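You operate a simulated robot arm through the tools that you are given. There is no shell and no other tool. Be economical: measure what you need, move in short steps, check, and stop when the job is done.

The job below is to be done with a simulated robot arm. You get a single attempt, and the scene is never put back.

## Task
Wipe and oil the guide plate, then set the slide block on it.
Fine: blue cloth for the grime, felt block and oil tin for the oil; cloth and felt block go back. Set down upright: felt block. A coat counts when it lies all over at full strength: go over it till it gets no stronger. What is to be rubbed or washed off counts as gone when no trace of it is left.

The check looks at the end state, three seconds after you hand in, the way a careful person would. Anything else that was tipped, shoved, dropped, spilled or broken makes it a failure. Flat cloth is picked up by pressing the open fingertips on it (5 to 10 N) and closing them slowly along it; thin cloth reads only 2 to 8 mm in the jaws.

## Robot
A 7-joint arm with a two-finger parallel gripper, fixed in place. Base frame: the origin is at the foot of the arm, x ahead of it, y to its left, z up. Lengths are in mm, angles in rad, forces in N, time in s.
With the tool pointing down near the work surface it reaches from about 300 to 700 mm from the base axis. Its first joint turns from -1.152 to 1.152 rad. Payload 1.57 kg.
The TCP is the grasp point between the finger pads, 30 mm short of the fingertips. In the tool frame z runs along the fingers and y along their closing line. Largest opening 110 mm; finger width 24, thickness 12; the body of the gripper, 48 by 112 mm, starts 78 mm behind the TCP.
Orientation is told as [roll, pitch, yaw] about the base's x, y, z axes, in that order, counted from this pose: with the fingers straight down and closing along the base's y, the tool's x points along the base's -x, its y along +y and its z along -z.

## Interface
- The arm moves only by the tool servo_tool. Its arguments are lists of equal length, an entry for each row: "translation": the shift along the tool's x, y, z in units of 250 mm (1.0 is 250 mm), a list of three; "delta_rot": the turn, a rotation vector about the tool's x, y, z in units of 45 degrees (1.0 is 45 degrees), a list of three. In form: {"translation": [[x, y, z], ...], "delta_rot": [[wx, wy, wz], ...]}. A call has 1 to 20 rows; each row is the pose to reach, as a shift and turn from the pose commanded when the call began, along the tool's axes at that moment. "grip" is the closure, from 0 (fully open) to 1 (shut), set as the call begins (left out, the last holds). A call with a number of a shift or a turn outside -1 to 1 is refused whole. Each row takes 0.2 s and may step no farther than 50 mm and 0.15 rad from the row before; otherwise, or with a gripper value out of range, the whole call is refused. A pose out of reach is approached as far as the arm can. The call stops where the force on the tool passes 90 N (or 10 N more than at its start, if that is more) or the arm is blocked; 0.2 s more then pass. The fingers move at their own pace (about 108 mm/s each) and stop on an object; they squeeze with about 27 N. The grip force told is the motor's: it shows also when the fingers shut on nothing. Time passes only in rows, and 0.2 s behind the last, so rows that repeat a pose let the fingers close. The reply holds the time, the measured pose of the TCP, the force on the tool along the base axes, the opening and the grip force, in the units named above and with some noise, with the torque about the TCP (base axes, N m) and any sound that the robot's microphone picked up.
- Cameras (640 x 400 px; columns grow to the right, rows downward): "scene" is fixed at [172.6, -408.1, 1391.5]; the picture's right is [0.65, -0.76, 0.00], its down [-0.52, -0.44, -0.73] and it looks along [0.56, 0.48, -0.68] (base axes); focal length 356 px, centre (320, 200). "wrist" rides on the gripper at [70, 16, -141] in the tool frame; the picture's right is [-0.23, 0.97, 0.00], its down [-0.86, -0.20, -0.48] and it looks along [-0.47, -0.11, 0.88] (tool axes); focal length 222 px, centre (320, 200). There is no depth. A picture from a camera that has moved, and an enlarged one, comes with that camera's place and axes in the base frame and with its lens.
- capture(camera): a new picture of that camera. No time passes.
- close_up(camera, box): a new picture of the part [left, top, right, bottom] of that camera's present view, enlarged. No time passes.
- sign_off(): hands the job in; it is judged then, once.

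Work in short steps. Places have to be worked out from the pictures, the camera data and where the tool is seen: move nearer, look again, correct. Check each grasp and each placing, and mend what went wrong. You have 120 turns and 68 pictures in all, those below and enlarged ones among them. Open the gripper and draw the arm clear of the work before you hand the job in, unless the task says otherwise; then end with one line.

The tools are called by a JSON object that holds its "api" and its "payload". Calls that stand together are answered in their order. servo_tool: Moves the arm, as the interface text tells. Its arguments: {"type":"object","properties":{"translation":{"type":"array"},"delta_rot":{"type":"array"},"grip":{"type":"number"}},"required":["translation","delta_rot"]} The other tools are called the same way: capture (camera) takes a picture; close_up (camera, box) takes an enlarged picture of a part of a camera's view; sign_off () hands the job in.

At the start:

```text
t: 0.0
tcp_pos: [300.5, -147.1, 1155.2]
ee_rot: [0.002, -0.001, 0.0]
wrist_force: [0.2, -0.4, -0.9]
moment: [0.02, 0.02, 0.01]
grip_width: 110.2
grip_force: 0.1
```

scene: 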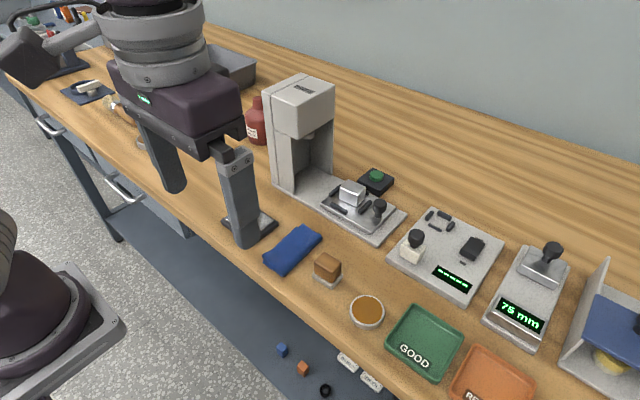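
wrist: 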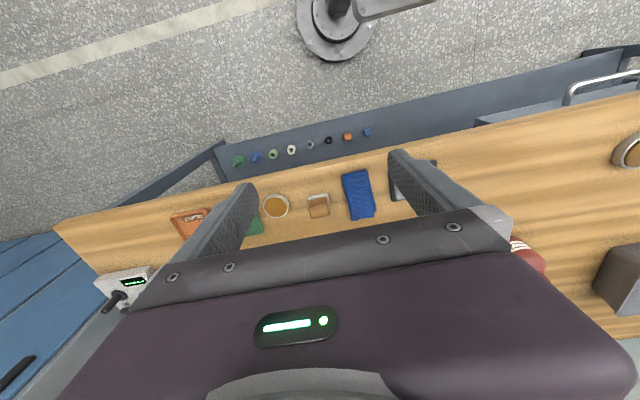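

I start by enlarging the scene view to identify the guide plate, slide block, cloth, felt block and oil tin.

{"api": "close_up", "payload": {"camera": "scene", "box": [200, 140, 420, 340]}}

{"api": "close_up", "payload": {"camera": "scene", "box": [380, 200, 640, 400]}}

{"api": "close_up", "payload": {"camera": "scene", "box": [0, 0, 280, 170]}}

```text
2.00 times, centred on (310, 240) of scene
camera zoom: at [172.6, -408.1, 1391.5], right [0.65, -0.76, 0.0], down [-0.52, -0.44, -0.73], along [0.56, 0.48, -0.68], focal length 712 px, centre (340, 120)
```

zoom: 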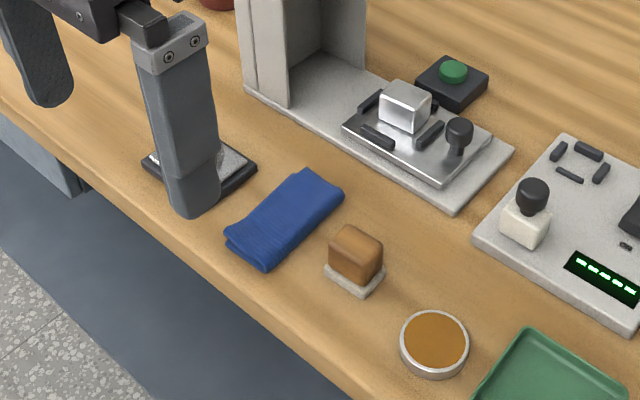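

```text
2.00 times, centred on (510, 300) of scene
camera zoom: at [172.6, -408.1, 1391.5], right [0.65, -0.76, 0.0], down [-0.52, -0.44, -0.73], along [0.56, 0.48, -0.68], focal length 712 px, centre (-60, 0)
```

zoom: 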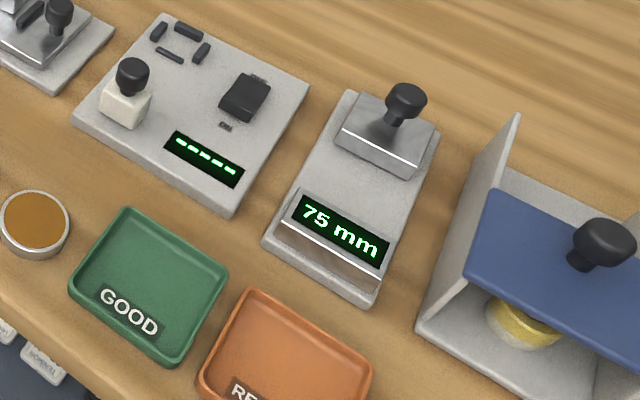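

```text
2.29 times, centred on (140, 85) of scene
camera zoom: at [172.6, -408.1, 1391.5], right [0.65, -0.76, 0.0], down [-0.52, -0.44, -0.73], along [0.56, 0.48, -0.68], focal length 814 px, centre (731, 463)
```

zoom: 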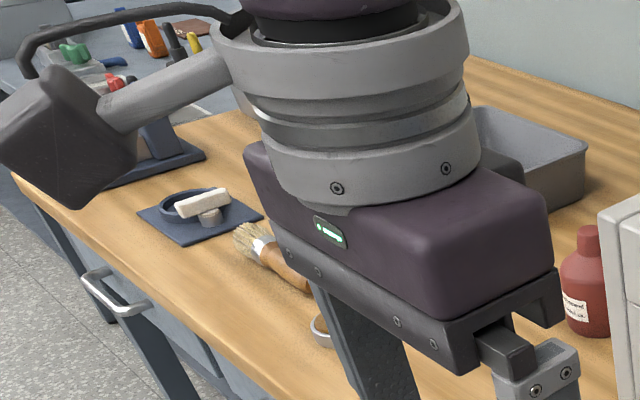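

The guide plate seems to be hidden behind the finger near (440, 0), with the bench top around z≈900. I move the arm left and up to clear the view.

{"api": "servo_tool", "payload": {"translation": [[0, 0.2, 0], [0, 0.4, 0], [0, 0.6, 0], [0, 0.8, 0], [0, 1.0, 0]], "delta_rot": [[0, 0, 0], [0, 0, 0], [0, 0, 0], [0, 0, 0], [0, 0, 0]]}}

{"api": "capture", "payload": {"camera": "wrist"}}

{"api": "close_up", "payload": {"camera": "scene", "box": [80, 80, 400, 320]}}

```text
t: 1.2
tcp_pos: [302.1, 103.7, 1158.5]
ee_rot: [-0.001, -0.001, -0.002]
wrist_force: [0.2, -0.4, -1.4]
moment: [-0.03, -0.02, 0.01]
grip_width: 110.0
grip_force: 0.1
```

```text
62 pictures are left
camera wrist: at [233.5, 118.2, 1299.5], right [0.23, 0.97, 0.0], down [0.86, -0.2, 0.48], along [0.47, -0.11, -0.88], focal length 222 px, centre (320, 200)
```

wrist: 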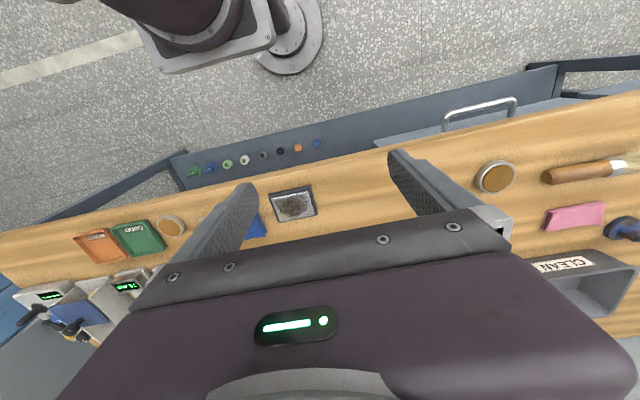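

```text
1.67 times, centred on (240, 200) of scene
camera zoom: at [172.6, -408.1, 1391.5], right [0.65, -0.76, 0.0], down [-0.52, -0.44, -0.73], along [0.56, 0.48, -0.68], focal length 594 px, centre (453, 200)
```

zoom: 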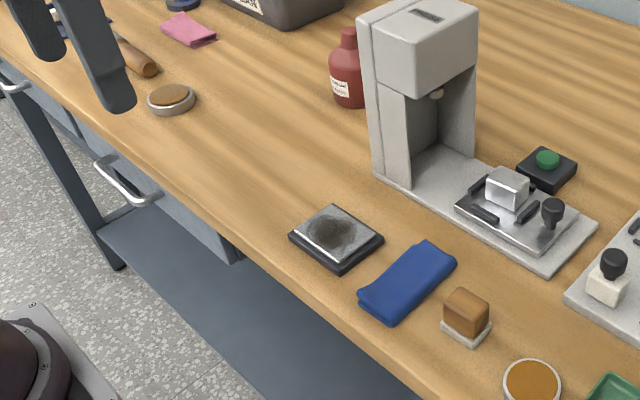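

The guide plate with its grime is visible at about (440, 0). I look more closely at both tins, the left part of the bench and the candidates for the slide block.

{"api": "close_up", "payload": {"camera": "scene", "box": [0, 0, 240, 150]}}

{"api": "close_up", "payload": {"camera": "scene", "box": [310, 160, 430, 240]}}

{"api": "close_up", "payload": {"camera": "scene", "box": [240, 210, 400, 330]}}

```text
2.67 times, centred on (120, 75) of scene
camera zoom: at [172.6, -408.1, 1391.5], right [0.65, -0.76, 0.0], down [-0.52, -0.44, -0.73], along [0.56, 0.48, -0.68], focal length 950 px, centre (853, 533)
```

zoom: 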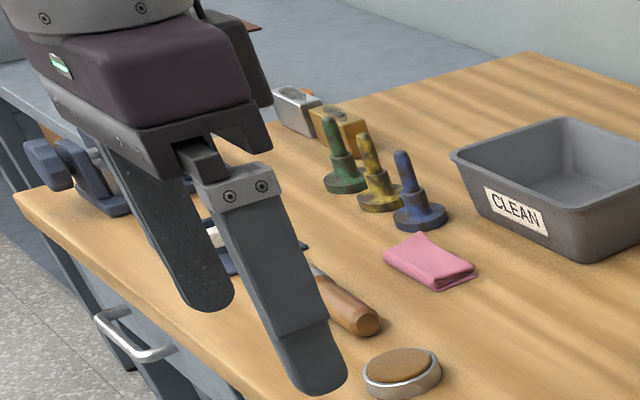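

```text
5.00 times, centred on (370, 200) of scene
camera zoom: at [172.6, -408.1, 1391.5], right [0.65, -0.76, 0.0], down [-0.52, -0.44, -0.73], along [0.56, 0.48, -0.68], focal length 1781 px, centre (70, 200)
```

zoom: 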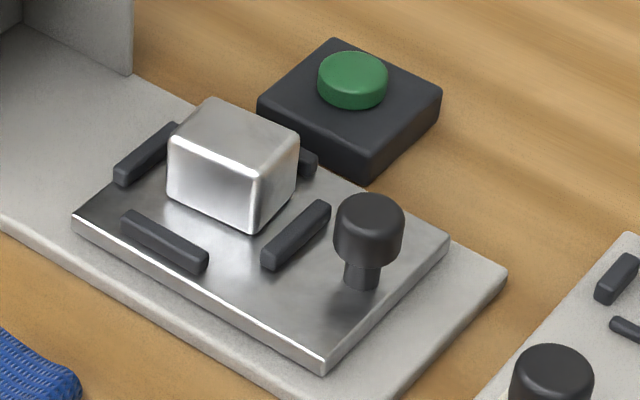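

```text
3.33 times, centred on (320, 270) of scene
camera zoom: at [172.6, -408.1, 1391.5], right [0.65, -0.76, 0.0], down [-0.52, -0.44, -0.73], along [0.56, 0.48, -0.68], focal length 1188 px, centre (320, -33)
```

zoom: 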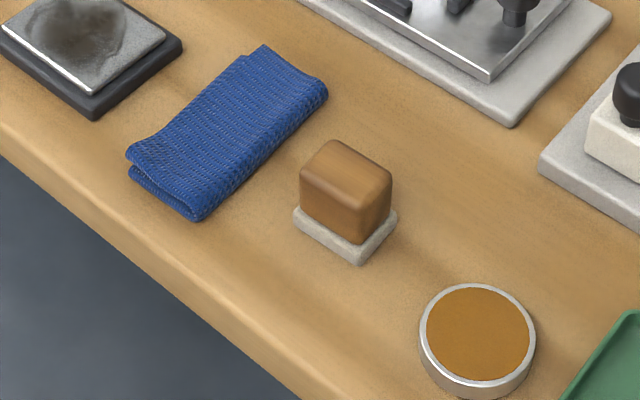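

The felt block is the wooden-topped pad, with the amber tin next to it. The slide block is still uncertain, so I move further left to see the far left of the bench.

{"api": "servo_tool", "payload": {"translation": [[0, 0.2, 0], [0, 0.4, 0], [0, 0.6, 0], [0, 0.8, 0], [0, 1.0, 0]], "delta_rot": [[0, 0, 0], [0, 0, 0], [0, 0, 0], [0, 0, 0], [0, 0, 0]]}}

{"api": "capture", "payload": {"camera": "wrist"}}

{"api": "capture", "payload": {"camera": "scene"}}

```text
t: 2.4
tcp_pos: [303.3, 354.6, 1156.5]
ee_rot: [-0.001, 0.0, 0.001]
wrist_force: [1.2, 0.4, 0.5]
moment: [-0.01, 0.01, 0.0]
grip_width: 109.9
grip_force: 0.0
```

```text
57 pictures are left
camera wrist: at [233.1, 371.2, 1297.2], right [0.23, 0.97, 0.0], down [0.85, -0.2, 0.48], along [0.47, -0.11, -0.88], focal length 222 px, centre (320, 200)
```

wrist: 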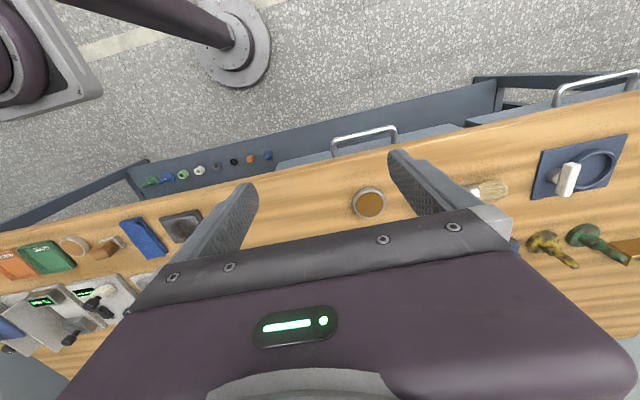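

```text
56 pictures are left
```

scene: 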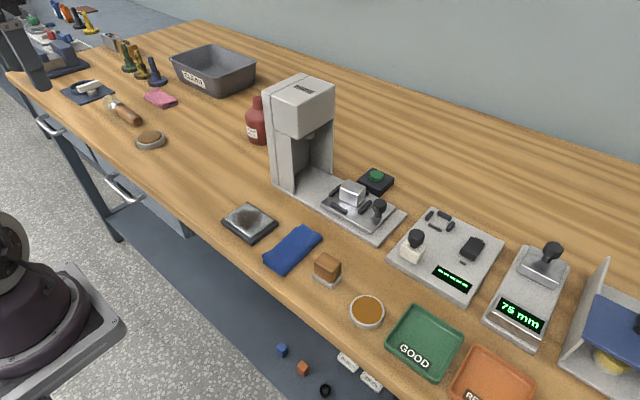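

I enlarge the left end and the gauge plates to settle which item is the slide block.

{"api": "close_up", "payload": {"camera": "scene", "box": [20, 20, 180, 150]}}

{"api": "close_up", "payload": {"camera": "scene", "box": [385, 200, 515, 300]}}

{"api": "close_up", "payload": {"camera": "scene", "box": [480, 230, 640, 400]}}

{"api": "close_up", "payload": {"camera": "scene", "box": [210, 70, 410, 240]}}

{"api": "close_up", "payload": {"camera": "scene", "box": [0, 0, 130, 80]}}

```text
3.08 times, centred on (100, 85) of scene
camera zoom: at [172.6, -408.1, 1391.5], right [0.65, -0.76, 0.0], down [-0.52, -0.44, -0.73], along [0.56, 0.48, -0.68], focal length 1096 px, centre (997, 554)
```

zoom: 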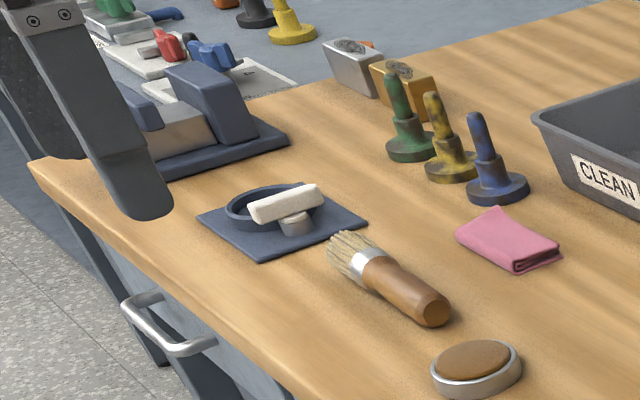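

```text
4.00 times, centred on (450, 250) of scene
camera zoom: at [172.6, -408.1, 1391.5], right [0.65, -0.76, 0.0], down [-0.52, -0.44, -0.73], along [0.56, 0.48, -0.68], focal length 1425 px, centre (-200, 0)
```

zoom: 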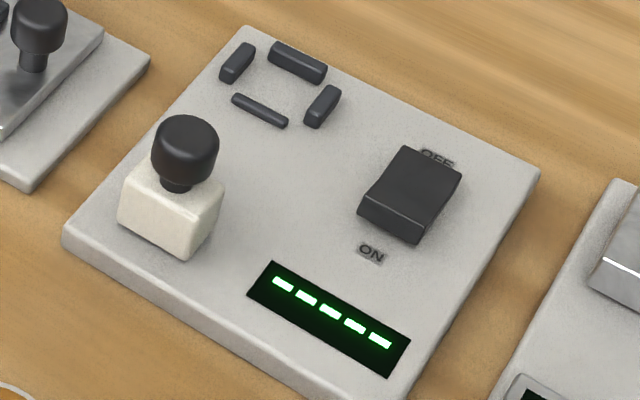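

```text
2.35 times, centred on (560, 315) of scene
camera zoom: at [172.6, -408.1, 1391.5], right [0.65, -0.76, 0.0], down [-0.52, -0.44, -0.73], along [0.56, 0.48, -0.68], focal length 838 px, centre (-245, -71)
```

zoom: 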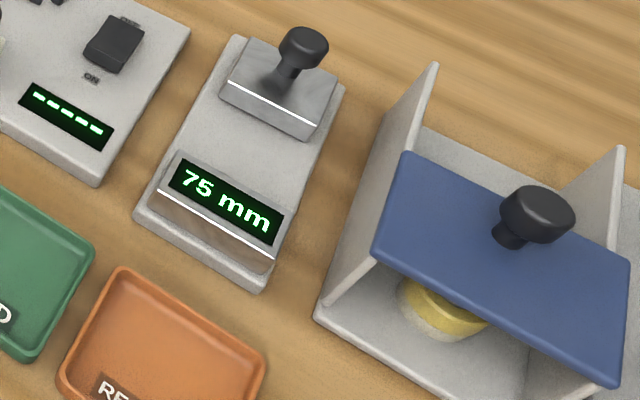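

```text
2.35 times, centred on (310, 155) of scene
camera zoom: at [172.6, -408.1, 1391.5], right [0.65, -0.76, 0.0], down [-0.52, -0.44, -0.73], along [0.56, 0.48, -0.68], focal length 838 px, centre (344, 306)
```

zoom: 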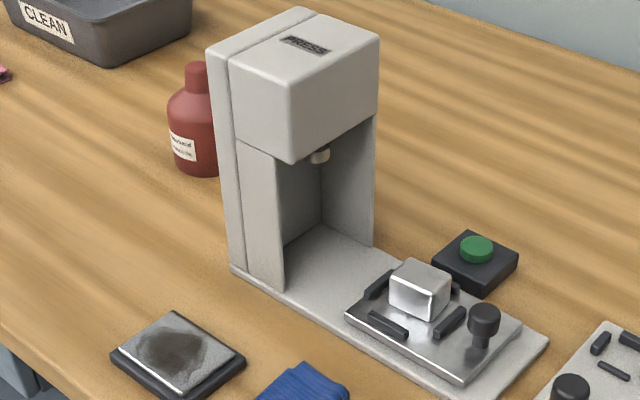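

```text
4.92 times, centred on (65, 40) of scene
camera zoom: at [172.6, -408.1, 1391.5], right [0.65, -0.76, 0.0], down [-0.52, -0.44, -0.73], along [0.56, 0.48, -0.68], focal length 1754 px, centre (1575, 988)
```

zoom: 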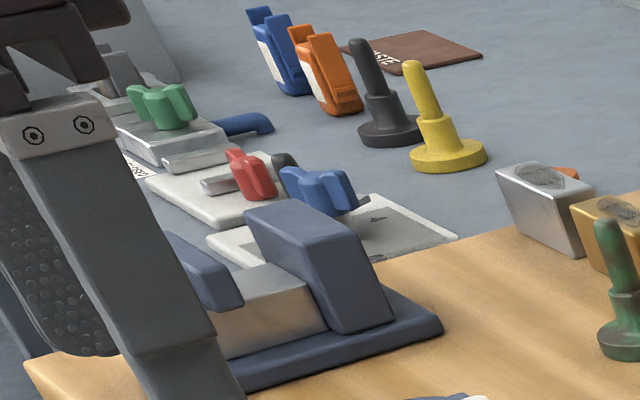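

I judge the slide block to be the loose steel block in the press nest, and the guide plate to be the grimy steel plate at about (440,-9). I go back towards the cloth at about (447,-109).

{"api": "servo_tool", "payload": {"translation": [[0, -0.2, 0], [0, -0.4, 0], [0, -0.6, 0], [0, -0.8, 0], [0, -1.0, 0]], "delta_rot": [[0, 0, 0], [0, 0, 0], [0, 0, 0], [0, 0, 0], [0, 0, 0]]}}

{"api": "servo_tool", "payload": {"translation": [[-0.1, -0.14, 0.06], [-0.2, -0.28, 0.12], [-0.3, -0.42, 0.18], [-0.4, -0.57, 0.24], [-0.5, -0.71, 0.3], [-0.576, -0.852, 0.36]], "delta_rot": [[0, 0, 0], [0, 0, 0], [0, 0, 0], [0, 0, 0], [0, 0, 0], [0, 0, 0]]}}

{"api": "capture", "payload": {"camera": "wrist"}}

{"api": "capture", "payload": {"camera": "scene"}}

```text
t: 3.6
tcp_pos: [300.5, 104.3, 1155.7]
ee_rot: [0.0, 0.0, 0.001]
wrist_force: [0.5, -0.3, 0.6]
moment: [-0.01, -0.01, 0.03]
grip_width: 110.1
grip_force: 0.0
```

```text
t: 5.0
tcp_pos: [443.5, -105.2, 1064.6]
ee_rot: [0.0, 0.001, 0.001]
wrist_force: [0.7, 0.2, 0.3]
moment: [-0.02, -0.01, -0.03]
grip_width: 109.9
grip_force: 0.1
```

```text
50 pictures are left
camera wrist: at [374.6, -90.1, 1206.1], right [0.23, 0.97, 0.0], down [0.86, -0.2, 0.48], along [0.47, -0.11, -0.88], focal length 222 px, centre (320, 200)
```

wrist: 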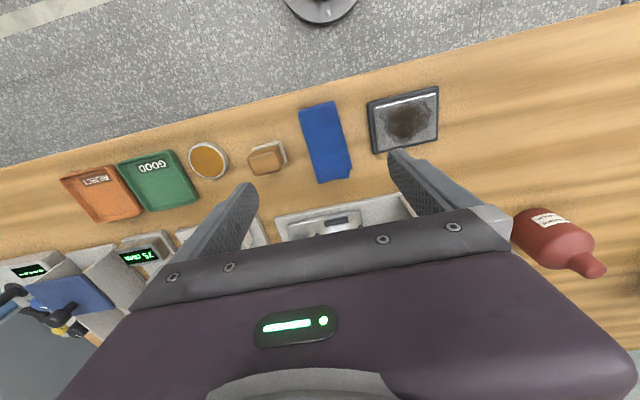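

```text
49 pictures are left
```

scene: 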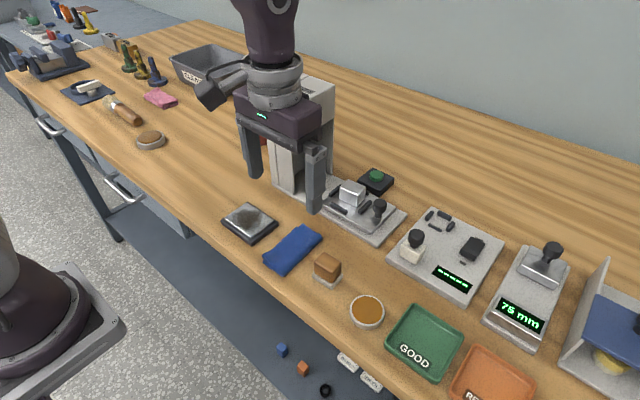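

Wrist view puts the cloth centre at about (450,-102), long side along x. I narrow the fingers to about 26 mm and descend above it.

{"api": "servo_tool", "payload": {"translation": [[-0.012, 0.006, 0.1], [-0.024, 0.012, 0.2], [-0.024, 0.012, 0.3], [-0.024, 0.012, 0.4], [-0.024, 0.012, 0.4]], "delta_rot": [[0, 0, 0], [0, 0, 0], [0, 0, 0], [0, 0, 0], [0, 0, 0]], "grip": 0.76}}

{"api": "capture", "payload": {"camera": "wrist"}}

{"api": "close_up", "payload": {"camera": "scene", "box": [200, 170, 420, 340]}}

```text
t: 6.2
tcp_pos: [448.9, -105.5, 966.3]
ee_rot: [0.001, 0.0, -0.001]
wrist_force: [-0.8, -1.3, -0.3]
moment: [0.04, -0.02, 0.04]
grip_width: 26.4
grip_force: 0.0
```

```text
48 pictures are left
camera wrist: at [380.2, -90.1, 1106.4], right [0.23, 0.97, 0.0], down [0.85, -0.2, 0.48], along [0.47, -0.11, -0.88], focal length 222 px, centre (320, 200)
```

wrist: 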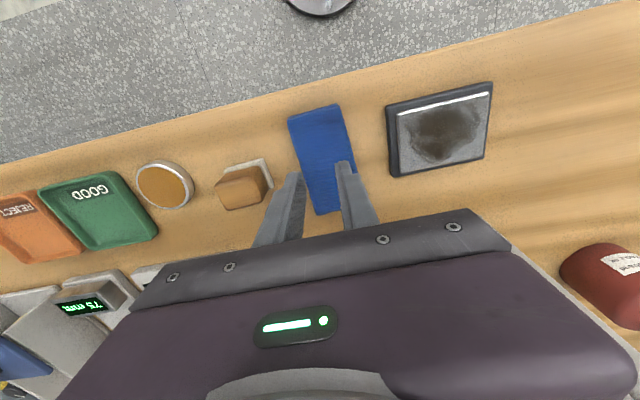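

```text
2.35 times, centred on (310, 255) of scene
camera zoom: at [172.6, -408.1, 1391.5], right [0.65, -0.76, 0.0], down [-0.52, -0.44, -0.73], along [0.56, 0.48, -0.68], focal length 838 px, centre (344, 71)
```

zoom: 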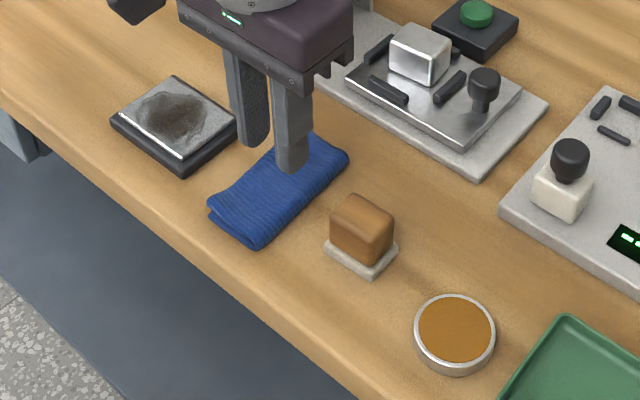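

Cloth centre is about 5 mm toward +y of the tool. I shift over and go down partway.

{"api": "servo_tool", "payload": {"translation": [[0, 0.02, 0.02], [0, 0.02, 0.05], [0, 0.02, 0.06]], "delta_rot": [[0, 0, 0], [0, 0, 0], [0, 0, 0]]}}

{"api": "servo_tool", "payload": {"translation": [[0, 0, 0.008], [0, 0, 0.016], [0, 0, 0.02]], "delta_rot": [[0, 0, 0], [0, 0, 0], [0, 0, 0]]}}

```text
t: 7.0
tcp_pos: [448.3, -101.0, 948.6]
ee_rot: [0.0, -0.001, -0.001]
wrist_force: [0.7, 0.0, -0.4]
moment: [-0.02, 0.0, 0.01]
grip_width: 26.6
grip_force: 0.2
```

```text
t: 7.8
tcp_pos: [450.6, -101.4, 944.8]
ee_rot: [0.0, 0.001, 0.0]
wrist_force: [0.0, 0.0, -0.3]
moment: [-0.02, 0.03, 0.0]
grip_width: 26.2
grip_force: 0.0
```

Tips are at about z=915 with no contact yet. I continue down in small steps.

{"api": "servo_tool", "payload": {"translation": [[0, 0, 0.008], [0, 0, 0.016], [0, 0, 0.016]], "delta_rot": [[0, 0, 0], [0, 0, 0], [0, 0, 0]]}}

{"api": "servo_tool", "payload": {"translation": [[0, 0, 0.008], [0, 0, 0.012], [0, 0, 0.012]], "delta_rot": [[0, 0, 0], [0, 0, 0], [0, 0, 0]]}}

```text
t: 8.6
tcp_pos: [449.7, -100.7, 940.9]
ee_rot: [0.001, 0.001, -0.001]
wrist_force: [0.1, 0.1, -0.1]
moment: [-0.01, 0.01, 0.0]
grip_width: 26.4
grip_force: 0.1
```

```text
t: 9.4
tcp_pos: [451.3, -103.2, 938.5]
ee_rot: [0.0, -0.001, -0.001]
wrist_force: [0.8, 0.0, 0.1]
moment: [0.02, 0.01, 0.01]
grip_width: 26.5
grip_force: 0.1
```

Still no contact at about tip z=908. I continue.

{"api": "servo_tool", "payload": {"translation": [[0, 0, 0.008], [0, 0, 0.012], [0, 0, 0.012]], "delta_rot": [[0, 0, 0], [0, 0, 0], [0, 0, 0]]}}

{"api": "servo_tool", "payload": {"translation": [[0, 0, 0.006], [0, 0, 0.01], [0, 0, 0.01]], "delta_rot": [[0, 0, 0], [0, 0, 0], [0, 0, 0]]}}

```text
t: 10.2
tcp_pos: [450.5, -101.3, 936.0]
ee_rot: [0.0, -0.002, -0.001]
wrist_force: [-0.1, 0.0, 0.3]
moment: [-0.01, 0.0, -0.01]
grip_width: 26.4
grip_force: 0.0
```

```text
t: 11.0
tcp_pos: [450.8, -102.0, 932.8]
ee_rot: [-0.001, -0.003, 0.0]
wrist_force: [-6.5, 0.9, 37.6]
moment: [0.42, 0.22, 0.02]
grip_width: 26.3
grip_force: 0.2
```

37 N is too much, so I back off by about 1.3 mm.

{"api": "servo_tool", "payload": {"translation": [[0, 0, -0.005], [0, 0, -0.005]], "delta_rot": [[0, 0, 0], [0, 0, 0]]}}

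```text
t: 11.6
tcp_pos: [452.2, -101.1, 934.6]
ee_rot: [0.0, -0.002, 0.001]
wrist_force: [2.6, -2.7, 15.8]
moment: [0.06, -0.09, 0.02]
grip_width: 26.5
grip_force: 0.1
```

15.8 N now, so stiffness is about 17 N/mm. I raise a further 0.45 mm and start closing slowly.

{"api": "servo_tool", "payload": {"translation": [[0, 0, -0.0018], [0, 0, -0.0018]], "delta_rot": [[0, 0, 0], [0, 0, 0]]}}

{"api": "servo_tool", "payload": {"translation": [[0, 0, 0], [0, 0, 0]], "delta_rot": [[0, 0, 0], [0, 0, 0]], "grip": 0.8}}

{"api": "servo_tool", "payload": {"translation": [[0, 0, 0], [0, 0, 0]], "delta_rot": [[0, 0, 0], [0, 0, 0]], "grip": 0.84}}

```text
t: 12.2
tcp_pos: [451.2, -100.9, 933.9]
ee_rot: [-0.001, 0.001, -0.001]
wrist_force: [-0.2, -0.3, -0.2]
moment: [-0.04, 0.0, 0.01]
grip_width: 26.3
grip_force: 0.2
```

```text
t: 12.8
tcp_pos: [451.3, -101.8, 934.1]
ee_rot: [-0.001, -0.001, 0.0]
wrist_force: [0.1, -0.4, 0.8]
moment: [-0.02, 0.0, 0.02]
grip_width: 21.7
grip_force: 0.1
```

```text
t: 13.4
tcp_pos: [449.9, -101.6, 934.4]
ee_rot: [0.001, 0.0, 0.001]
wrist_force: [-0.5, -0.5, -0.6]
moment: [-0.03, 0.03, -0.01]
grip_width: 17.5
grip_force: 0.0
```

Contact was lost, so I reopen to 26 mm and press by 0.3 mm.

{"api": "servo_tool", "payload": {"translation": [[0, 0, 0], [0, 0, 0.0012], [0, 0, 0.0012]], "delta_rot": [[0, 0, 0], [0, 0, 0], [0, 0, 0]], "grip": 0.74}}

```text
t: 14.2
tcp_pos: [451.2, -101.6, 933.5]
ee_rot: [0.0, 0.0, 0.001]
wrist_force: [0.1, 0.0, -0.3]
moment: [-0.02, -0.02, -0.03]
grip_width: 28.5
grip_force: 0.0
```

Still zero force; I press a further 0.3 mm.

{"api": "servo_tool", "payload": {"translation": [[0, 0, 0.0012], [0, 0, 0.0012]], "delta_rot": [[0, 0, 0], [0, 0, 0]]}}

```text
t: 14.8
tcp_pos: [449.7, -101.7, 932.4]
ee_rot: [-0.001, -0.002, -0.001]
wrist_force: [0.0, 1.9, 10.6]
moment: [0.18, 0.04, -0.02]
grip_width: 28.7
grip_force: 0.0
```

10.6 N; I ease off by 0.1 mm and close in slow steps.

{"api": "servo_tool", "payload": {"translation": [[0, 0, -0.0004], [0, 0, -0.0004]], "delta_rot": [[0, 0, 0], [0, 0, 0]]}}

{"api": "servo_tool", "payload": {"translation": [[0, 0, 0], [0, 0, 0]], "delta_rot": [[0, 0, 0], [0, 0, 0]], "grip": 0.78}}

{"api": "servo_tool", "payload": {"translation": [[0, 0, 0], [0, 0, 0]], "delta_rot": [[0, 0, 0], [0, 0, 0]], "grip": 0.82}}

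```text
t: 15.4
tcp_pos: [450.5, -101.3, 933.6]
ee_rot: [-0.001, 0.0, 0.0]
wrist_force: [-0.1, 0.5, 11.5]
moment: [0.14, 0.0, 0.02]
grip_width: 28.8
grip_force: 0.0
```

```text
t: 16.0
tcp_pos: [449.1, -101.8, 934.0]
ee_rot: [0.0, 0.001, 0.0]
wrist_force: [-0.4, -0.3, 13.5]
moment: [0.13, 0.03, 0.03]
grip_width: 28.4
grip_force: 1.9
```

```text
t: 16.6
tcp_pos: [451.1, -101.6, 933.4]
ee_rot: [0.0, 0.001, 0.0]
wrist_force: [0.1, 3.5, 13.9]
moment: [0.23, 0.02, -0.01]
grip_width: 27.1
grip_force: 4.1
```

Fingers are dragging on the cloth at 14 N; I ease slightly and keep closing slowly.

{"api": "servo_tool", "payload": {"translation": [[0, 0, -0.0008], [0, 0, -0.0008]], "delta_rot": [[0, 0, 0], [0, 0, 0]], "grip": 0.84}}

{"api": "servo_tool", "payload": {"translation": [[0, 0, 0], [0, 0, 0]], "delta_rot": [[0, 0, 0], [0, 0, 0]], "grip": 0.88}}

{"api": "servo_tool", "payload": {"translation": [[0, 0, 0], [0, 0, 0]], "delta_rot": [[0, 0, 0], [0, 0, 0]], "grip": 0.92}}

```text
t: 17.2
tcp_pos: [451.9, -100.5, 933.1]
ee_rot: [-0.001, 0.0, 0.002]
wrist_force: [-3.7, 2.2, 17.1]
moment: [0.21, 0.08, 0.02]
grip_width: 25.6
grip_force: 4.1
```

```text
t: 17.8
tcp_pos: [450.4, -102.5, 932.6]
ee_rot: [0.0, -0.001, 0.002]
wrist_force: [-2.6, 2.1, 16.8]
moment: [0.15, 0.16, 0.02]
grip_width: 24.3
grip_force: 5.3
```

```text
t: 18.4
tcp_pos: [450.7, -100.4, 932.6]
ee_rot: [0.0, -0.001, 0.001]
wrist_force: [0.2, 4.8, 15.9]
moment: [0.19, 0.01, 0.05]
grip_width: 19.6
grip_force: 5.9
```

Force stays at about 16 N while the gap slips to 19.6 mm. I ease off 0.3 mm and go on closing.

{"api": "servo_tool", "payload": {"translation": [[0, 0, -0.0012], [0, 0, -0.0012]], "delta_rot": [[0, 0, 0], [0, 0, 0]]}}

{"api": "servo_tool", "payload": {"translation": [[0, 0, 0], [0, 0, 0], [0, 0, 0]], "delta_rot": [[0, 0, 0], [0, 0, 0], [0, 0, 0]], "grip": 0.96}}

{"api": "servo_tool", "payload": {"translation": [[0, 0, 0], [0, 0, 0], [0, 0, 0]], "delta_rot": [[0, 0, 0], [0, 0, 0], [0, 0, 0]], "grip": 1.0}}

{"api": "capture", "payload": {"camera": "wrist"}}

```text
t: 19.0
tcp_pos: [450.1, -101.5, 933.5]
ee_rot: [0.0, -0.003, 0.001]
wrist_force: [0.5, 4.1, 8.9]
moment: [0.2, -0.03, 0.0]
grip_width: 15.1
grip_force: 3.5
```

```text
t: 19.8
tcp_pos: [450.2, -102.2, 934.3]
ee_rot: [0.0, -0.001, 0.001]
wrist_force: [-0.1, 1.5, 5.3]
moment: [0.06, -0.02, -0.05]
grip_width: 8.2
grip_force: 2.2
```

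```text
t: 20.6
tcp_pos: [450.3, -101.9, 932.4]
ee_rot: [0.001, 0.0, 0.0]
wrist_force: [0.2, 0.0, 2.3]
moment: [-0.02, -0.06, -0.01]
grip_width: 0.2
grip_force: 21.7
```

```text
46 pictures are left
camera wrist: at [382.7, -86.0, 1075.0], right [0.23, 0.97, 0.0], down [0.85, -0.2, 0.48], along [0.47, -0.11, -0.88], focal length 222 px, centre (320, 200)
```

wrist: 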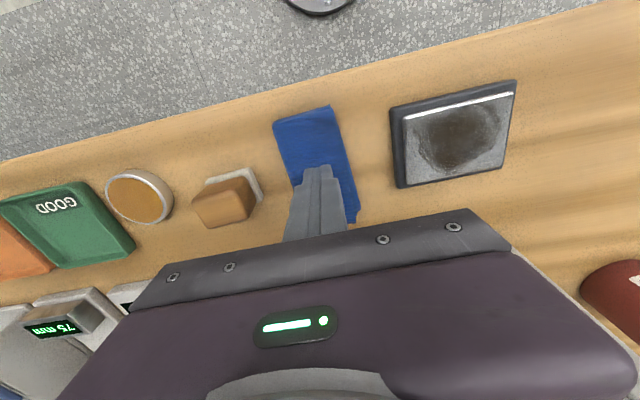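

The cloth slipped out because I eased off too much (0.2 mm in the jaws). I lift, reopen to about 30 mm and press again.

{"api": "servo_tool", "payload": {"translation": [[0, 0, -0.012], [0, 0, -0.012]], "delta_rot": [[0, 0, 0], [0, 0, 0]], "grip": 0.72}}

{"api": "servo_tool", "payload": {"translation": [[0, 0, 0.008], [0, 0, 0.0134], [0, 0, 0.0134]], "delta_rot": [[0, 0, 0], [0, 0, 0], [0, 0, 0]]}}

```text
t: 21.2
tcp_pos: [451.8, -101.4, 937.1]
ee_rot: [0.003, 0.0, 0.001]
wrist_force: [0.1, -0.4, -0.4]
moment: [0.0, 0.03, 0.01]
grip_width: 30.8
grip_force: 0.1
```

```text
t: 22.0
tcp_pos: [450.6, -101.4, 933.6]
ee_rot: [-0.001, -0.001, -0.001]
wrist_force: [0.3, 1.6, 7.1]
moment: [0.07, -0.02, 0.02]
grip_width: 30.8
grip_force: 0.1
```

7.1 N pressing force, which is in range. I close in small steps, watching the force.

{"api": "servo_tool", "payload": {"translation": [[0, 0, 0], [0, 0, 0]], "delta_rot": [[0, 0, 0], [0, 0, 0]], "grip": 0.74}}

{"api": "servo_tool", "payload": {"translation": [[0, 0, 0], [0, 0, 0]], "delta_rot": [[0, 0, 0], [0, 0, 0]], "grip": 0.76}}

{"api": "servo_tool", "payload": {"translation": [[0, 0, 0], [0, 0, 0]], "delta_rot": [[0, 0, 0], [0, 0, 0]], "grip": 0.78}}

{"api": "servo_tool", "payload": {"translation": [[0, 0, 0], [0, 0, 0]], "delta_rot": [[0, 0, 0], [0, 0, 0]], "grip": 0.8}}

{"api": "servo_tool", "payload": {"translation": [[0, 0, 0], [0, 0, 0]], "delta_rot": [[0, 0, 0], [0, 0, 0]], "grip": 0.82}}

{"api": "servo_tool", "payload": {"translation": [[0, 0, 0], [0, 0, 0]], "delta_rot": [[0, 0, 0], [0, 0, 0]], "grip": 0.84}}

```text
t: 22.6
tcp_pos: [450.9, -101.4, 933.8]
ee_rot: [0.001, -0.002, -0.001]
wrist_force: [0.0, 1.3, 8.2]
moment: [0.05, -0.04, -0.02]
grip_width: 30.8
grip_force: 1.3
```

```text
t: 23.2
tcp_pos: [450.6, -102.1, 933.9]
ee_rot: [-0.001, 0.0, 0.0]
wrist_force: [2.5, -0.1, 9.0]
moment: [-0.02, -0.07, 0.0]
grip_width: 30.6
grip_force: 2.3
```

```text
t: 23.8
tcp_pos: [449.4, -101.8, 934.9]
ee_rot: [-0.001, 0.0, -0.001]
wrist_force: [0.4, -0.1, 13.6]
moment: [0.01, -0.01, -0.01]
grip_width: 29.4
grip_force: 2.9
```

```text
t: 24.4
tcp_pos: [450.0, -101.6, 934.0]
ee_rot: [0.001, 0.0, 0.0]
wrist_force: [0.0, 0.1, 15.1]
moment: [-0.04, -0.04, 0.04]
grip_width: 28.7
grip_force: 3.5
```

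```text
t: 25.0
tcp_pos: [450.2, -102.8, 933.9]
ee_rot: [-0.001, 0.0, 0.0]
wrist_force: [0.1, -0.2, 14.7]
moment: [0.0, 0.01, 0.03]
grip_width: 28.1
grip_force: 4.9
```

```text
t: 25.6
tcp_pos: [450.0, -102.0, 933.7]
ee_rot: [0.002, 0.0, -0.001]
wrist_force: [0.0, -1.1, 16.1]
moment: [-0.01, 0.0, 0.0]
grip_width: 27.8
grip_force: 5.6
```

Force has climbed to 16 N; I ease 0.2 mm and continue closing gently.

{"api": "servo_tool", "payload": {"translation": [[0, 0, -0.0008], [0, 0, -0.0008]], "delta_rot": [[0, 0, 0], [0, 0, 0]]}}

{"api": "servo_tool", "payload": {"translation": [[0, 0, 0], [0, 0, 0]], "delta_rot": [[0, 0, 0], [0, 0, 0]], "grip": 0.86}}

{"api": "close_up", "payload": {"camera": "scene", "box": [240, 200, 350, 290]}}

```text
t: 26.2
tcp_pos: [450.7, -101.8, 934.4]
ee_rot: [-0.001, 0.002, -0.001]
wrist_force: [0.1, 0.8, 0.3]
moment: [-0.01, -0.02, -0.02]
grip_width: 17.2
grip_force: 0.1
```

```text
t: 26.8
tcp_pos: [451.1, -100.7, 934.0]
ee_rot: [-0.001, 0.0, 0.0]
wrist_force: [-0.6, -0.8, 0.5]
moment: [-0.01, -0.01, -0.01]
grip_width: 15.7
grip_force: 0.0
```

```text
4.44 times, centred on (295, 245) of scene
camera zoom: at [172.6, -408.1, 1391.5], right [0.65, -0.76, 0.0], down [-0.52, -0.44, -0.73], along [0.56, 0.48, -0.68], focal length 1583 px, centre (431, 0)
```

zoom: 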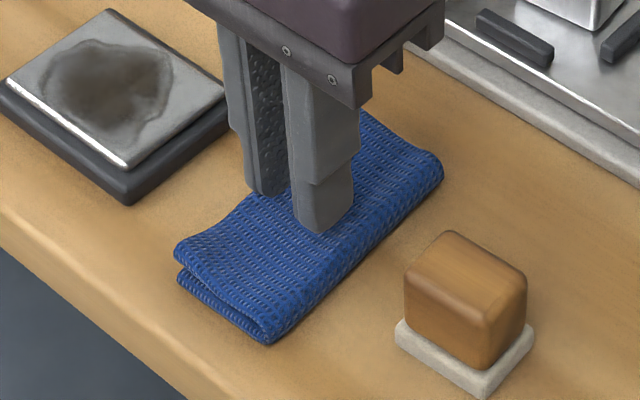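

Easing loses contact entirely, so this time I press to about 6 N and close steadily without easing.

{"api": "servo_tool", "payload": {"translation": [[0, 0, -0.012], [0, 0, -0.012]], "delta_rot": [[0, 0, 0], [0, 0, 0]], "grip": 0.76}}

{"api": "servo_tool", "payload": {"translation": [[0, 0, 0.008], [0, 0, 0.0126], [0, 0, 0.0126]], "delta_rot": [[0, 0, 0], [0, 0, 0], [0, 0, 0]]}}

```text
t: 27.4
tcp_pos: [449.9, -101.5, 937.5]
ee_rot: [0.0, 0.0, 0.0]
wrist_force: [-0.3, -0.5, 0.0]
moment: [0.0, -0.02, -0.03]
grip_width: 26.4
grip_force: 0.0
```

```text
t: 28.2
tcp_pos: [450.7, -100.8, 935.7]
ee_rot: [-0.001, -0.001, 0.001]
wrist_force: [-0.1, 0.2, -0.2]
moment: [-0.03, 0.0, 0.01]
grip_width: 26.7
grip_force: 0.1
```

No contact yet; I add 0.1 mm at a time.

{"api": "servo_tool", "payload": {"translation": [[0, 0, 0.0004], [0, 0, 0.0004]], "delta_rot": [[0, 0, 0], [0, 0, 0]]}}

{"api": "servo_tool", "payload": {"translation": [[0, 0, 0.0003], [0, 0, 0.0003]], "delta_rot": [[0, 0, 0], [0, 0, 0]]}}

```text
t: 28.8
tcp_pos: [450.5, -101.8, 934.6]
ee_rot: [0.002, 0.001, 0.001]
wrist_force: [0.3, -0.2, -0.5]
moment: [0.01, -0.05, 0.0]
grip_width: 26.4
grip_force: 0.1
```

```text
t: 29.4
tcp_pos: [449.9, -101.3, 934.3]
ee_rot: [0.001, -0.002, 0.0]
wrist_force: [-0.2, 0.5, 1.6]
moment: [-0.02, 0.02, -0.01]
grip_width: 26.3
grip_force: 0.1
```

Light contact at 1.6 N; I add a little more.

{"api": "servo_tool", "payload": {"translation": [[0, 0, 0.0005], [0, 0, 0.0005]], "delta_rot": [[0, 0, 0], [0, 0, 0]]}}

{"api": "servo_tool", "payload": {"translation": [[0, 0, 0], [0, 0, 0]], "delta_rot": [[0, 0, 0], [0, 0, 0]], "grip": 0.78}}

{"api": "servo_tool", "payload": {"translation": [[0, 0, 0], [0, 0, 0]], "delta_rot": [[0, 0, 0], [0, 0, 0]], "grip": 0.8}}

{"api": "servo_tool", "payload": {"translation": [[0, 0, 0], [0, 0, 0]], "delta_rot": [[0, 0, 0], [0, 0, 0]], "grip": 0.82}}

{"api": "servo_tool", "payload": {"translation": [[0, 0, 0], [0, 0, 0]], "delta_rot": [[0, 0, 0], [0, 0, 0]], "grip": 0.84}}

{"api": "servo_tool", "payload": {"translation": [[0, 0, 0], [0, 0, 0]], "delta_rot": [[0, 0, 0], [0, 0, 0]], "grip": 0.86}}

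{"api": "servo_tool", "payload": {"translation": [[0, 0, 0], [0, 0, 0]], "delta_rot": [[0, 0, 0], [0, 0, 0]], "grip": 0.88}}

{"api": "servo_tool", "payload": {"translation": [[0, 0, 0], [0, 0, 0]], "delta_rot": [[0, 0, 0], [0, 0, 0]], "grip": 0.9}}

{"api": "servo_tool", "payload": {"translation": [[0, 0, 0], [0, 0, 0]], "delta_rot": [[0, 0, 0], [0, 0, 0]], "grip": 0.92}}

{"api": "servo_tool", "payload": {"translation": [[0, 0, 0], [0, 0, 0]], "delta_rot": [[0, 0, 0], [0, 0, 0]], "grip": 0.94}}

{"api": "servo_tool", "payload": {"translation": [[0, 0, 0], [0, 0, 0]], "delta_rot": [[0, 0, 0], [0, 0, 0]], "grip": 0.96}}

{"api": "servo_tool", "payload": {"translation": [[0, 0, 0], [0, 0, 0]], "delta_rot": [[0, 0, 0], [0, 0, 0]], "grip": 1.0}}

```text
t: 30.0
tcp_pos: [450.3, -100.7, 933.3]
ee_rot: [-0.001, 0.001, 0.0]
wrist_force: [-3.0, 3.4, 11.5]
moment: [0.13, 0.09, 0.02]
grip_width: 26.4
grip_force: 0.0
```

```text
t: 30.6
tcp_pos: [449.9, -101.4, 933.9]
ee_rot: [0.001, -0.002, -0.001]
wrist_force: [-2.3, 3.4, 13.1]
moment: [0.17, 0.08, 0.04]
grip_width: 26.4
grip_force: 1.7
```

```text
t: 31.2
tcp_pos: [451.8, -102.0, 934.7]
ee_rot: [0.001, -0.001, -0.001]
wrist_force: [0.0, 0.3, 14.9]
moment: [0.07, 0.02, 0.03]
grip_width: 26.0
grip_force: 2.0
```

```text
t: 31.8
tcp_pos: [450.1, -100.7, 933.3]
ee_rot: [-0.001, -0.003, 0.001]
wrist_force: [0.1, 0.0, 15.3]
moment: [-0.01, 0.04, 0.02]
grip_width: 25.9
grip_force: 3.4
```

```text
t: 32.4
tcp_pos: [449.8, -100.9, 933.0]
ee_rot: [0.001, 0.0, 0.0]
wrist_force: [0.5, -0.8, 15.7]
moment: [-0.08, -0.05, 0.04]
grip_width: 25.6
grip_force: 4.4
```

```text
t: 33.0
tcp_pos: [450.8, -100.8, 933.9]
ee_rot: [0.0, 0.001, 0.0]
wrist_force: [0.2, -0.4, 17.9]
moment: [0.0, -0.04, 0.0]
grip_width: 25.2
grip_force: 5.4
```

```text
t: 33.6
tcp_pos: [450.4, -101.2, 933.0]
ee_rot: [0.001, -0.001, 0.001]
wrist_force: [0.6, -0.3, 17.6]
moment: [0.01, -0.03, -0.01]
grip_width: 24.6
grip_force: 6.5
```

```text
t: 34.2
tcp_pos: [450.2, -101.3, 934.0]
ee_rot: [0.001, 0.001, -0.001]
wrist_force: [-0.4, 0.4, 18.6]
moment: [0.01, 0.01, -0.03]
grip_width: 23.5
grip_force: 7.1
```

```text
t: 34.8
tcp_pos: [450.0, -101.5, 933.9]
ee_rot: [0.0, 0.001, 0.0]
wrist_force: [-0.1, 0.1, 19.1]
moment: [0.05, -0.01, 0.01]
grip_width: 21.8
grip_force: 7.4
```

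```text
t: 35.4
tcp_pos: [450.6, -101.8, 933.3]
ee_rot: [0.0, 0.001, 0.0]
wrist_force: [-0.4, 1.4, 18.7]
moment: [0.1, 0.0, 0.0]
grip_width: 19.4
grip_force: 7.8
```

```text
t: 36.0
tcp_pos: [450.2, -102.0, 933.1]
ee_rot: [0.0, 0.0, -0.002]
wrist_force: [-0.6, 2.6, 19.1]
moment: [0.11, 0.01, -0.03]
grip_width: 16.6
grip_force: 6.8
```

```text
t: 36.6
tcp_pos: [450.7, -100.7, 933.0]
ee_rot: [-0.001, 0.0, 0.001]
wrist_force: [-0.8, 1.8, 18.0]
moment: [0.06, 0.01, -0.01]
grip_width: 0.0
grip_force: 21.4
```

Closing across the short side just slides over. I'll turn the tool 90° and close along the long side with a wide span, so the top layer can buckle up.

{"api": "servo_tool", "payload": {"translation": [[0, 0, -0.08], [0, 0, -0.16], [0, 0, -0.16], [0, 0, -0.16], [0, 0, -0.16], [0, 0, -0.16], [0, 0, -0.16], [0, 0, -0.16]], "delta_rot": [[0, 0, 0], [0, 0, 0.16], [0, 0, 0.33], [0, 0, 0.5], [0, 0, 0.67], [0, 0, 0.84], [0, 0, 1], [0, 0, 1]], "grip": 0.31}}

{"api": "servo_tool", "payload": {"translation": [[0, 0, 0], [0, 0, 0], [0, 0, 0], [0, 0, 0], [0, 0, 0], [0, 0, 0], [0, 0, 0]], "delta_rot": [[0, 0, 0.16], [0, 0, 0.33], [0, 0, 0.5], [0, 0, 0.67], [0, 0, 0.84], [0, 0, 1], [0, 0, 1]]}}

{"api": "capture", "payload": {"camera": "wrist"}}

```text
t: 38.4
tcp_pos: [449.4, -100.4, 973.7]
ee_rot: [0.001, 0.0, -0.788]
wrist_force: [0.5, 1.0, -0.2]
moment: [0.01, 0.01, -0.02]
grip_width: 75.7
grip_force: 0.0
```

```text
t: 40.0
tcp_pos: [451.0, -100.7, 973.5]
ee_rot: [0.0, 0.002, -1.572]
wrist_force: [0.5, -1.1, 0.2]
moment: [0.04, 0.0, -0.03]
grip_width: 75.6
grip_force: 0.0
```

```text
44 pictures are left
camera wrist: at [468.0, -32.4, 1114.5], right [0.97, -0.23, 0.0], down [-0.2, -0.85, 0.48], along [-0.11, -0.47, -0.88], focal length 222 px, centre (320, 200)
```

wrist: 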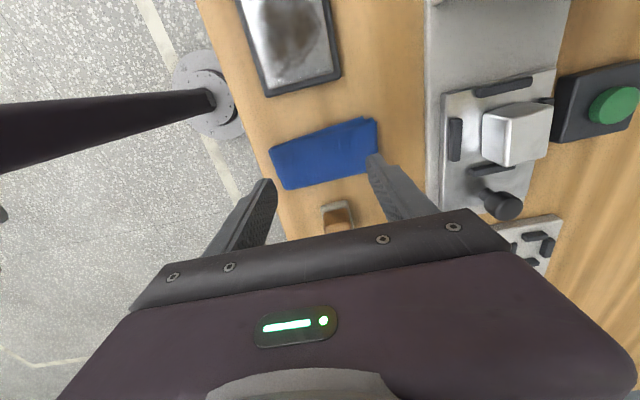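

Cloth spans about x 405–508, y centre about -97. I shift slightly, narrow to 70 mm and go down near contact.

{"api": "servo_tool", "payload": {"translation": [[0.016, 0.012, 0.06], [0.016, 0.012, 0.12], [0.016, 0.012, 0.144], [0.016, 0.012, 0.144]], "delta_rot": [[0, 0, 0], [0, 0, 0], [0, 0, 0], [0, 0, 0]], "grip": 0.36}}

{"api": "servo_tool", "payload": {"translation": [[0, 0, 0.006], [0, 0, 0.01], [0, 0, 0.01]], "delta_rot": [[0, 0, 0], [0, 0, 0], [0, 0, 0]]}}

{"api": "close_up", "payload": {"camera": "scene", "box": [240, 200, 350, 290]}}

```text
t: 41.0
tcp_pos: [453.4, -96.9, 938.5]
ee_rot: [-0.001, 0.0, -1.571]
wrist_force: [0.6, -0.3, -0.5]
moment: [0.01, 0.01, 0.0]
grip_width: 70.5
grip_force: 0.0
```

```text
t: 41.8
tcp_pos: [453.3, -98.9, 936.1]
ee_rot: [-0.002, 0.0, -1.573]
wrist_force: [0.3, -0.5, 0.4]
moment: [0.02, -0.04, -0.02]
grip_width: 70.5
grip_force: 0.0
```

```text
4.44 times, centred on (295, 245) of scene
camera zoom: at [172.6, -408.1, 1391.5], right [0.65, -0.76, 0.0], down [-0.52, -0.44, -0.73], along [0.56, 0.48, -0.68], focal length 1583 px, centre (431, 0)
```

zoom: 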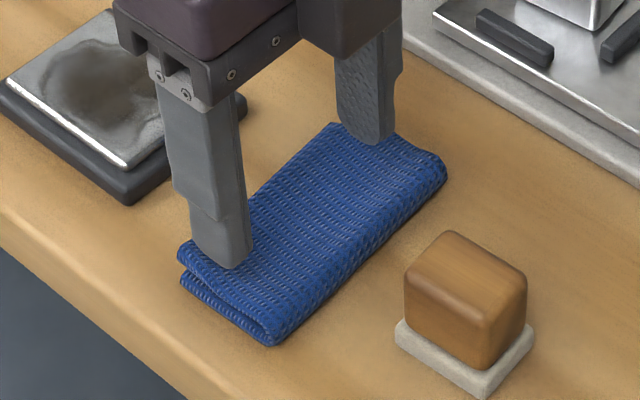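

Both fingertips are over the cloth but a bit toward its left edge. I shift y by -6 mm and press down in small steps.

{"api": "servo_tool", "payload": {"translation": [[-0.024, 0, 0], [-0.024, 0, 0.004], [-0.024, 0, 0.004]], "delta_rot": [[0, 0, 0], [0, 0, 0], [0, 0, 0]]}}

{"api": "servo_tool", "payload": {"translation": [[0, 0, 0.002], [0, 0, 0.002]], "delta_rot": [[0, 0, 0], [0, 0, 0]]}}

```text
t: 42.6
tcp_pos: [453.5, -102.6, 934.9]
ee_rot: [0.001, 0.0, -1.571]
wrist_force: [-0.4, -0.6, 0.7]
moment: [-0.01, 0.03, -0.03]
grip_width: 69.9
grip_force: 0.1
```

```text
t: 43.2
tcp_pos: [453.5, -103.6, 934.9]
ee_rot: [0.0, 0.0, -1.571]
wrist_force: [1.2, -0.8, -0.1]
moment: [0.0, -0.03, 0.03]
grip_width: 70.7
grip_force: 0.0
```

Not touching yet; two more small steps.

{"api": "servo_tool", "payload": {"translation": [[0, 0, 0.0012], [0, 0, 0.0012]], "delta_rot": [[0, 0, 0], [0, 0, 0]]}}

{"api": "servo_tool", "payload": {"translation": [[0, 0, 0.0008], [0, 0, 0.0008]], "delta_rot": [[0, 0, 0], [0, 0, 0]]}}

```text
t: 43.8
tcp_pos: [452.3, -103.6, 933.4]
ee_rot: [0.001, 0.0, -1.57]
wrist_force: [2.3, 0.8, 5.7]
moment: [0.07, 0.0, 0.01]
grip_width: 70.5
grip_force: 0.0
```

```text
t: 44.4
tcp_pos: [452.4, -102.5, 933.2]
ee_rot: [0.002, -0.001, -1.57]
wrist_force: [4.7, 2.7, 12.8]
moment: [0.08, -0.09, 0.01]
grip_width: 70.3
grip_force: 0.0
```

12.8 N; I ease 0.1 mm then close in steps, observing the gap.

{"api": "servo_tool", "payload": {"translation": [[0, 0, -0.0005], [0, 0, -0.0005]], "delta_rot": [[0, 0, 0], [0, 0, 0]], "grip": 0.38}}

{"api": "servo_tool", "payload": {"translation": [[0, 0, 0], [0, 0, 0]], "delta_rot": [[0, 0, 0], [0, 0, 0]], "grip": 0.41}}

{"api": "servo_tool", "payload": {"translation": [[0, 0, 0], [0, 0, 0]], "delta_rot": [[0, 0, 0], [0, 0, 0]], "grip": 0.44}}

{"api": "servo_tool", "payload": {"translation": [[0, 0, 0], [0, 0, 0]], "delta_rot": [[0, 0, 0], [0, 0, 0]], "grip": 0.47}}

{"api": "servo_tool", "payload": {"translation": [[0, 0, 0], [0, 0, 0]], "delta_rot": [[0, 0, 0], [0, 0, 0]], "grip": 0.5}}

{"api": "close_up", "payload": {"camera": "scene", "box": [240, 200, 350, 290]}}

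```text
t: 45.0
tcp_pos: [453.1, -103.4, 933.5]
ee_rot: [0.001, 0.001, -1.572]
wrist_force: [0.0, -2.5, 21.0]
moment: [-0.04, 0.07, 0.04]
grip_width: 70.3
grip_force: 1.1
```

```text
t: 45.6
tcp_pos: [453.0, -103.5, 934.2]
ee_rot: [0.001, 0.0, -1.572]
wrist_force: [-0.9, -4.7, 23.8]
moment: [-0.11, 0.07, -0.01]
grip_width: 70.2
grip_force: 2.9
```

```text
t: 46.2
tcp_pos: [453.3, -102.6, 934.3]
ee_rot: [0.001, -0.001, -1.571]
wrist_force: [-0.8, -2.4, 26.5]
moment: [-0.14, 0.07, 0.0]
grip_width: 69.9
grip_force: 4.6
```

```text
t: 46.8
tcp_pos: [452.6, -103.3, 934.8]
ee_rot: [0.001, 0.001, -1.57]
wrist_force: [-0.3, -0.8, 27.2]
moment: [-0.04, 0.04, -0.01]
grip_width: 69.2
grip_force: 6.0
```

```text
t: 47.4
tcp_pos: [452.4, -103.5, 933.8]
ee_rot: [0.001, 0.002, -1.572]
wrist_force: [-0.1, 0.5, 28.3]
moment: [0.03, 0.03, -0.05]
grip_width: 68.9
grip_force: 8.0
```

```text
4.44 times, centred on (295, 245) of scene
camera zoom: at [172.2, -408.0, 1391.6], right [0.65, -0.76, 0.0], down [-0.52, -0.44, -0.73], along [0.56, 0.48, -0.68], focal length 1583 px, centre (431, 0)
```

zoom: 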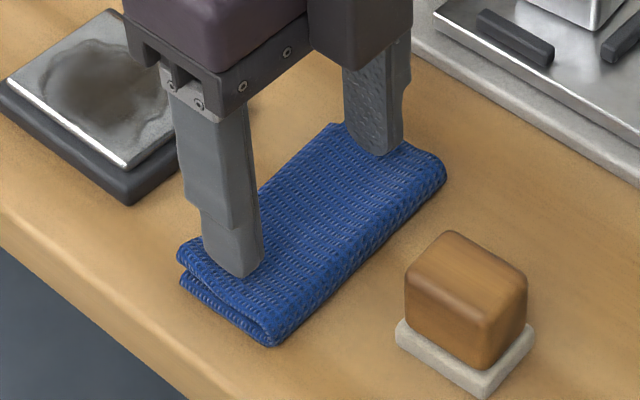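

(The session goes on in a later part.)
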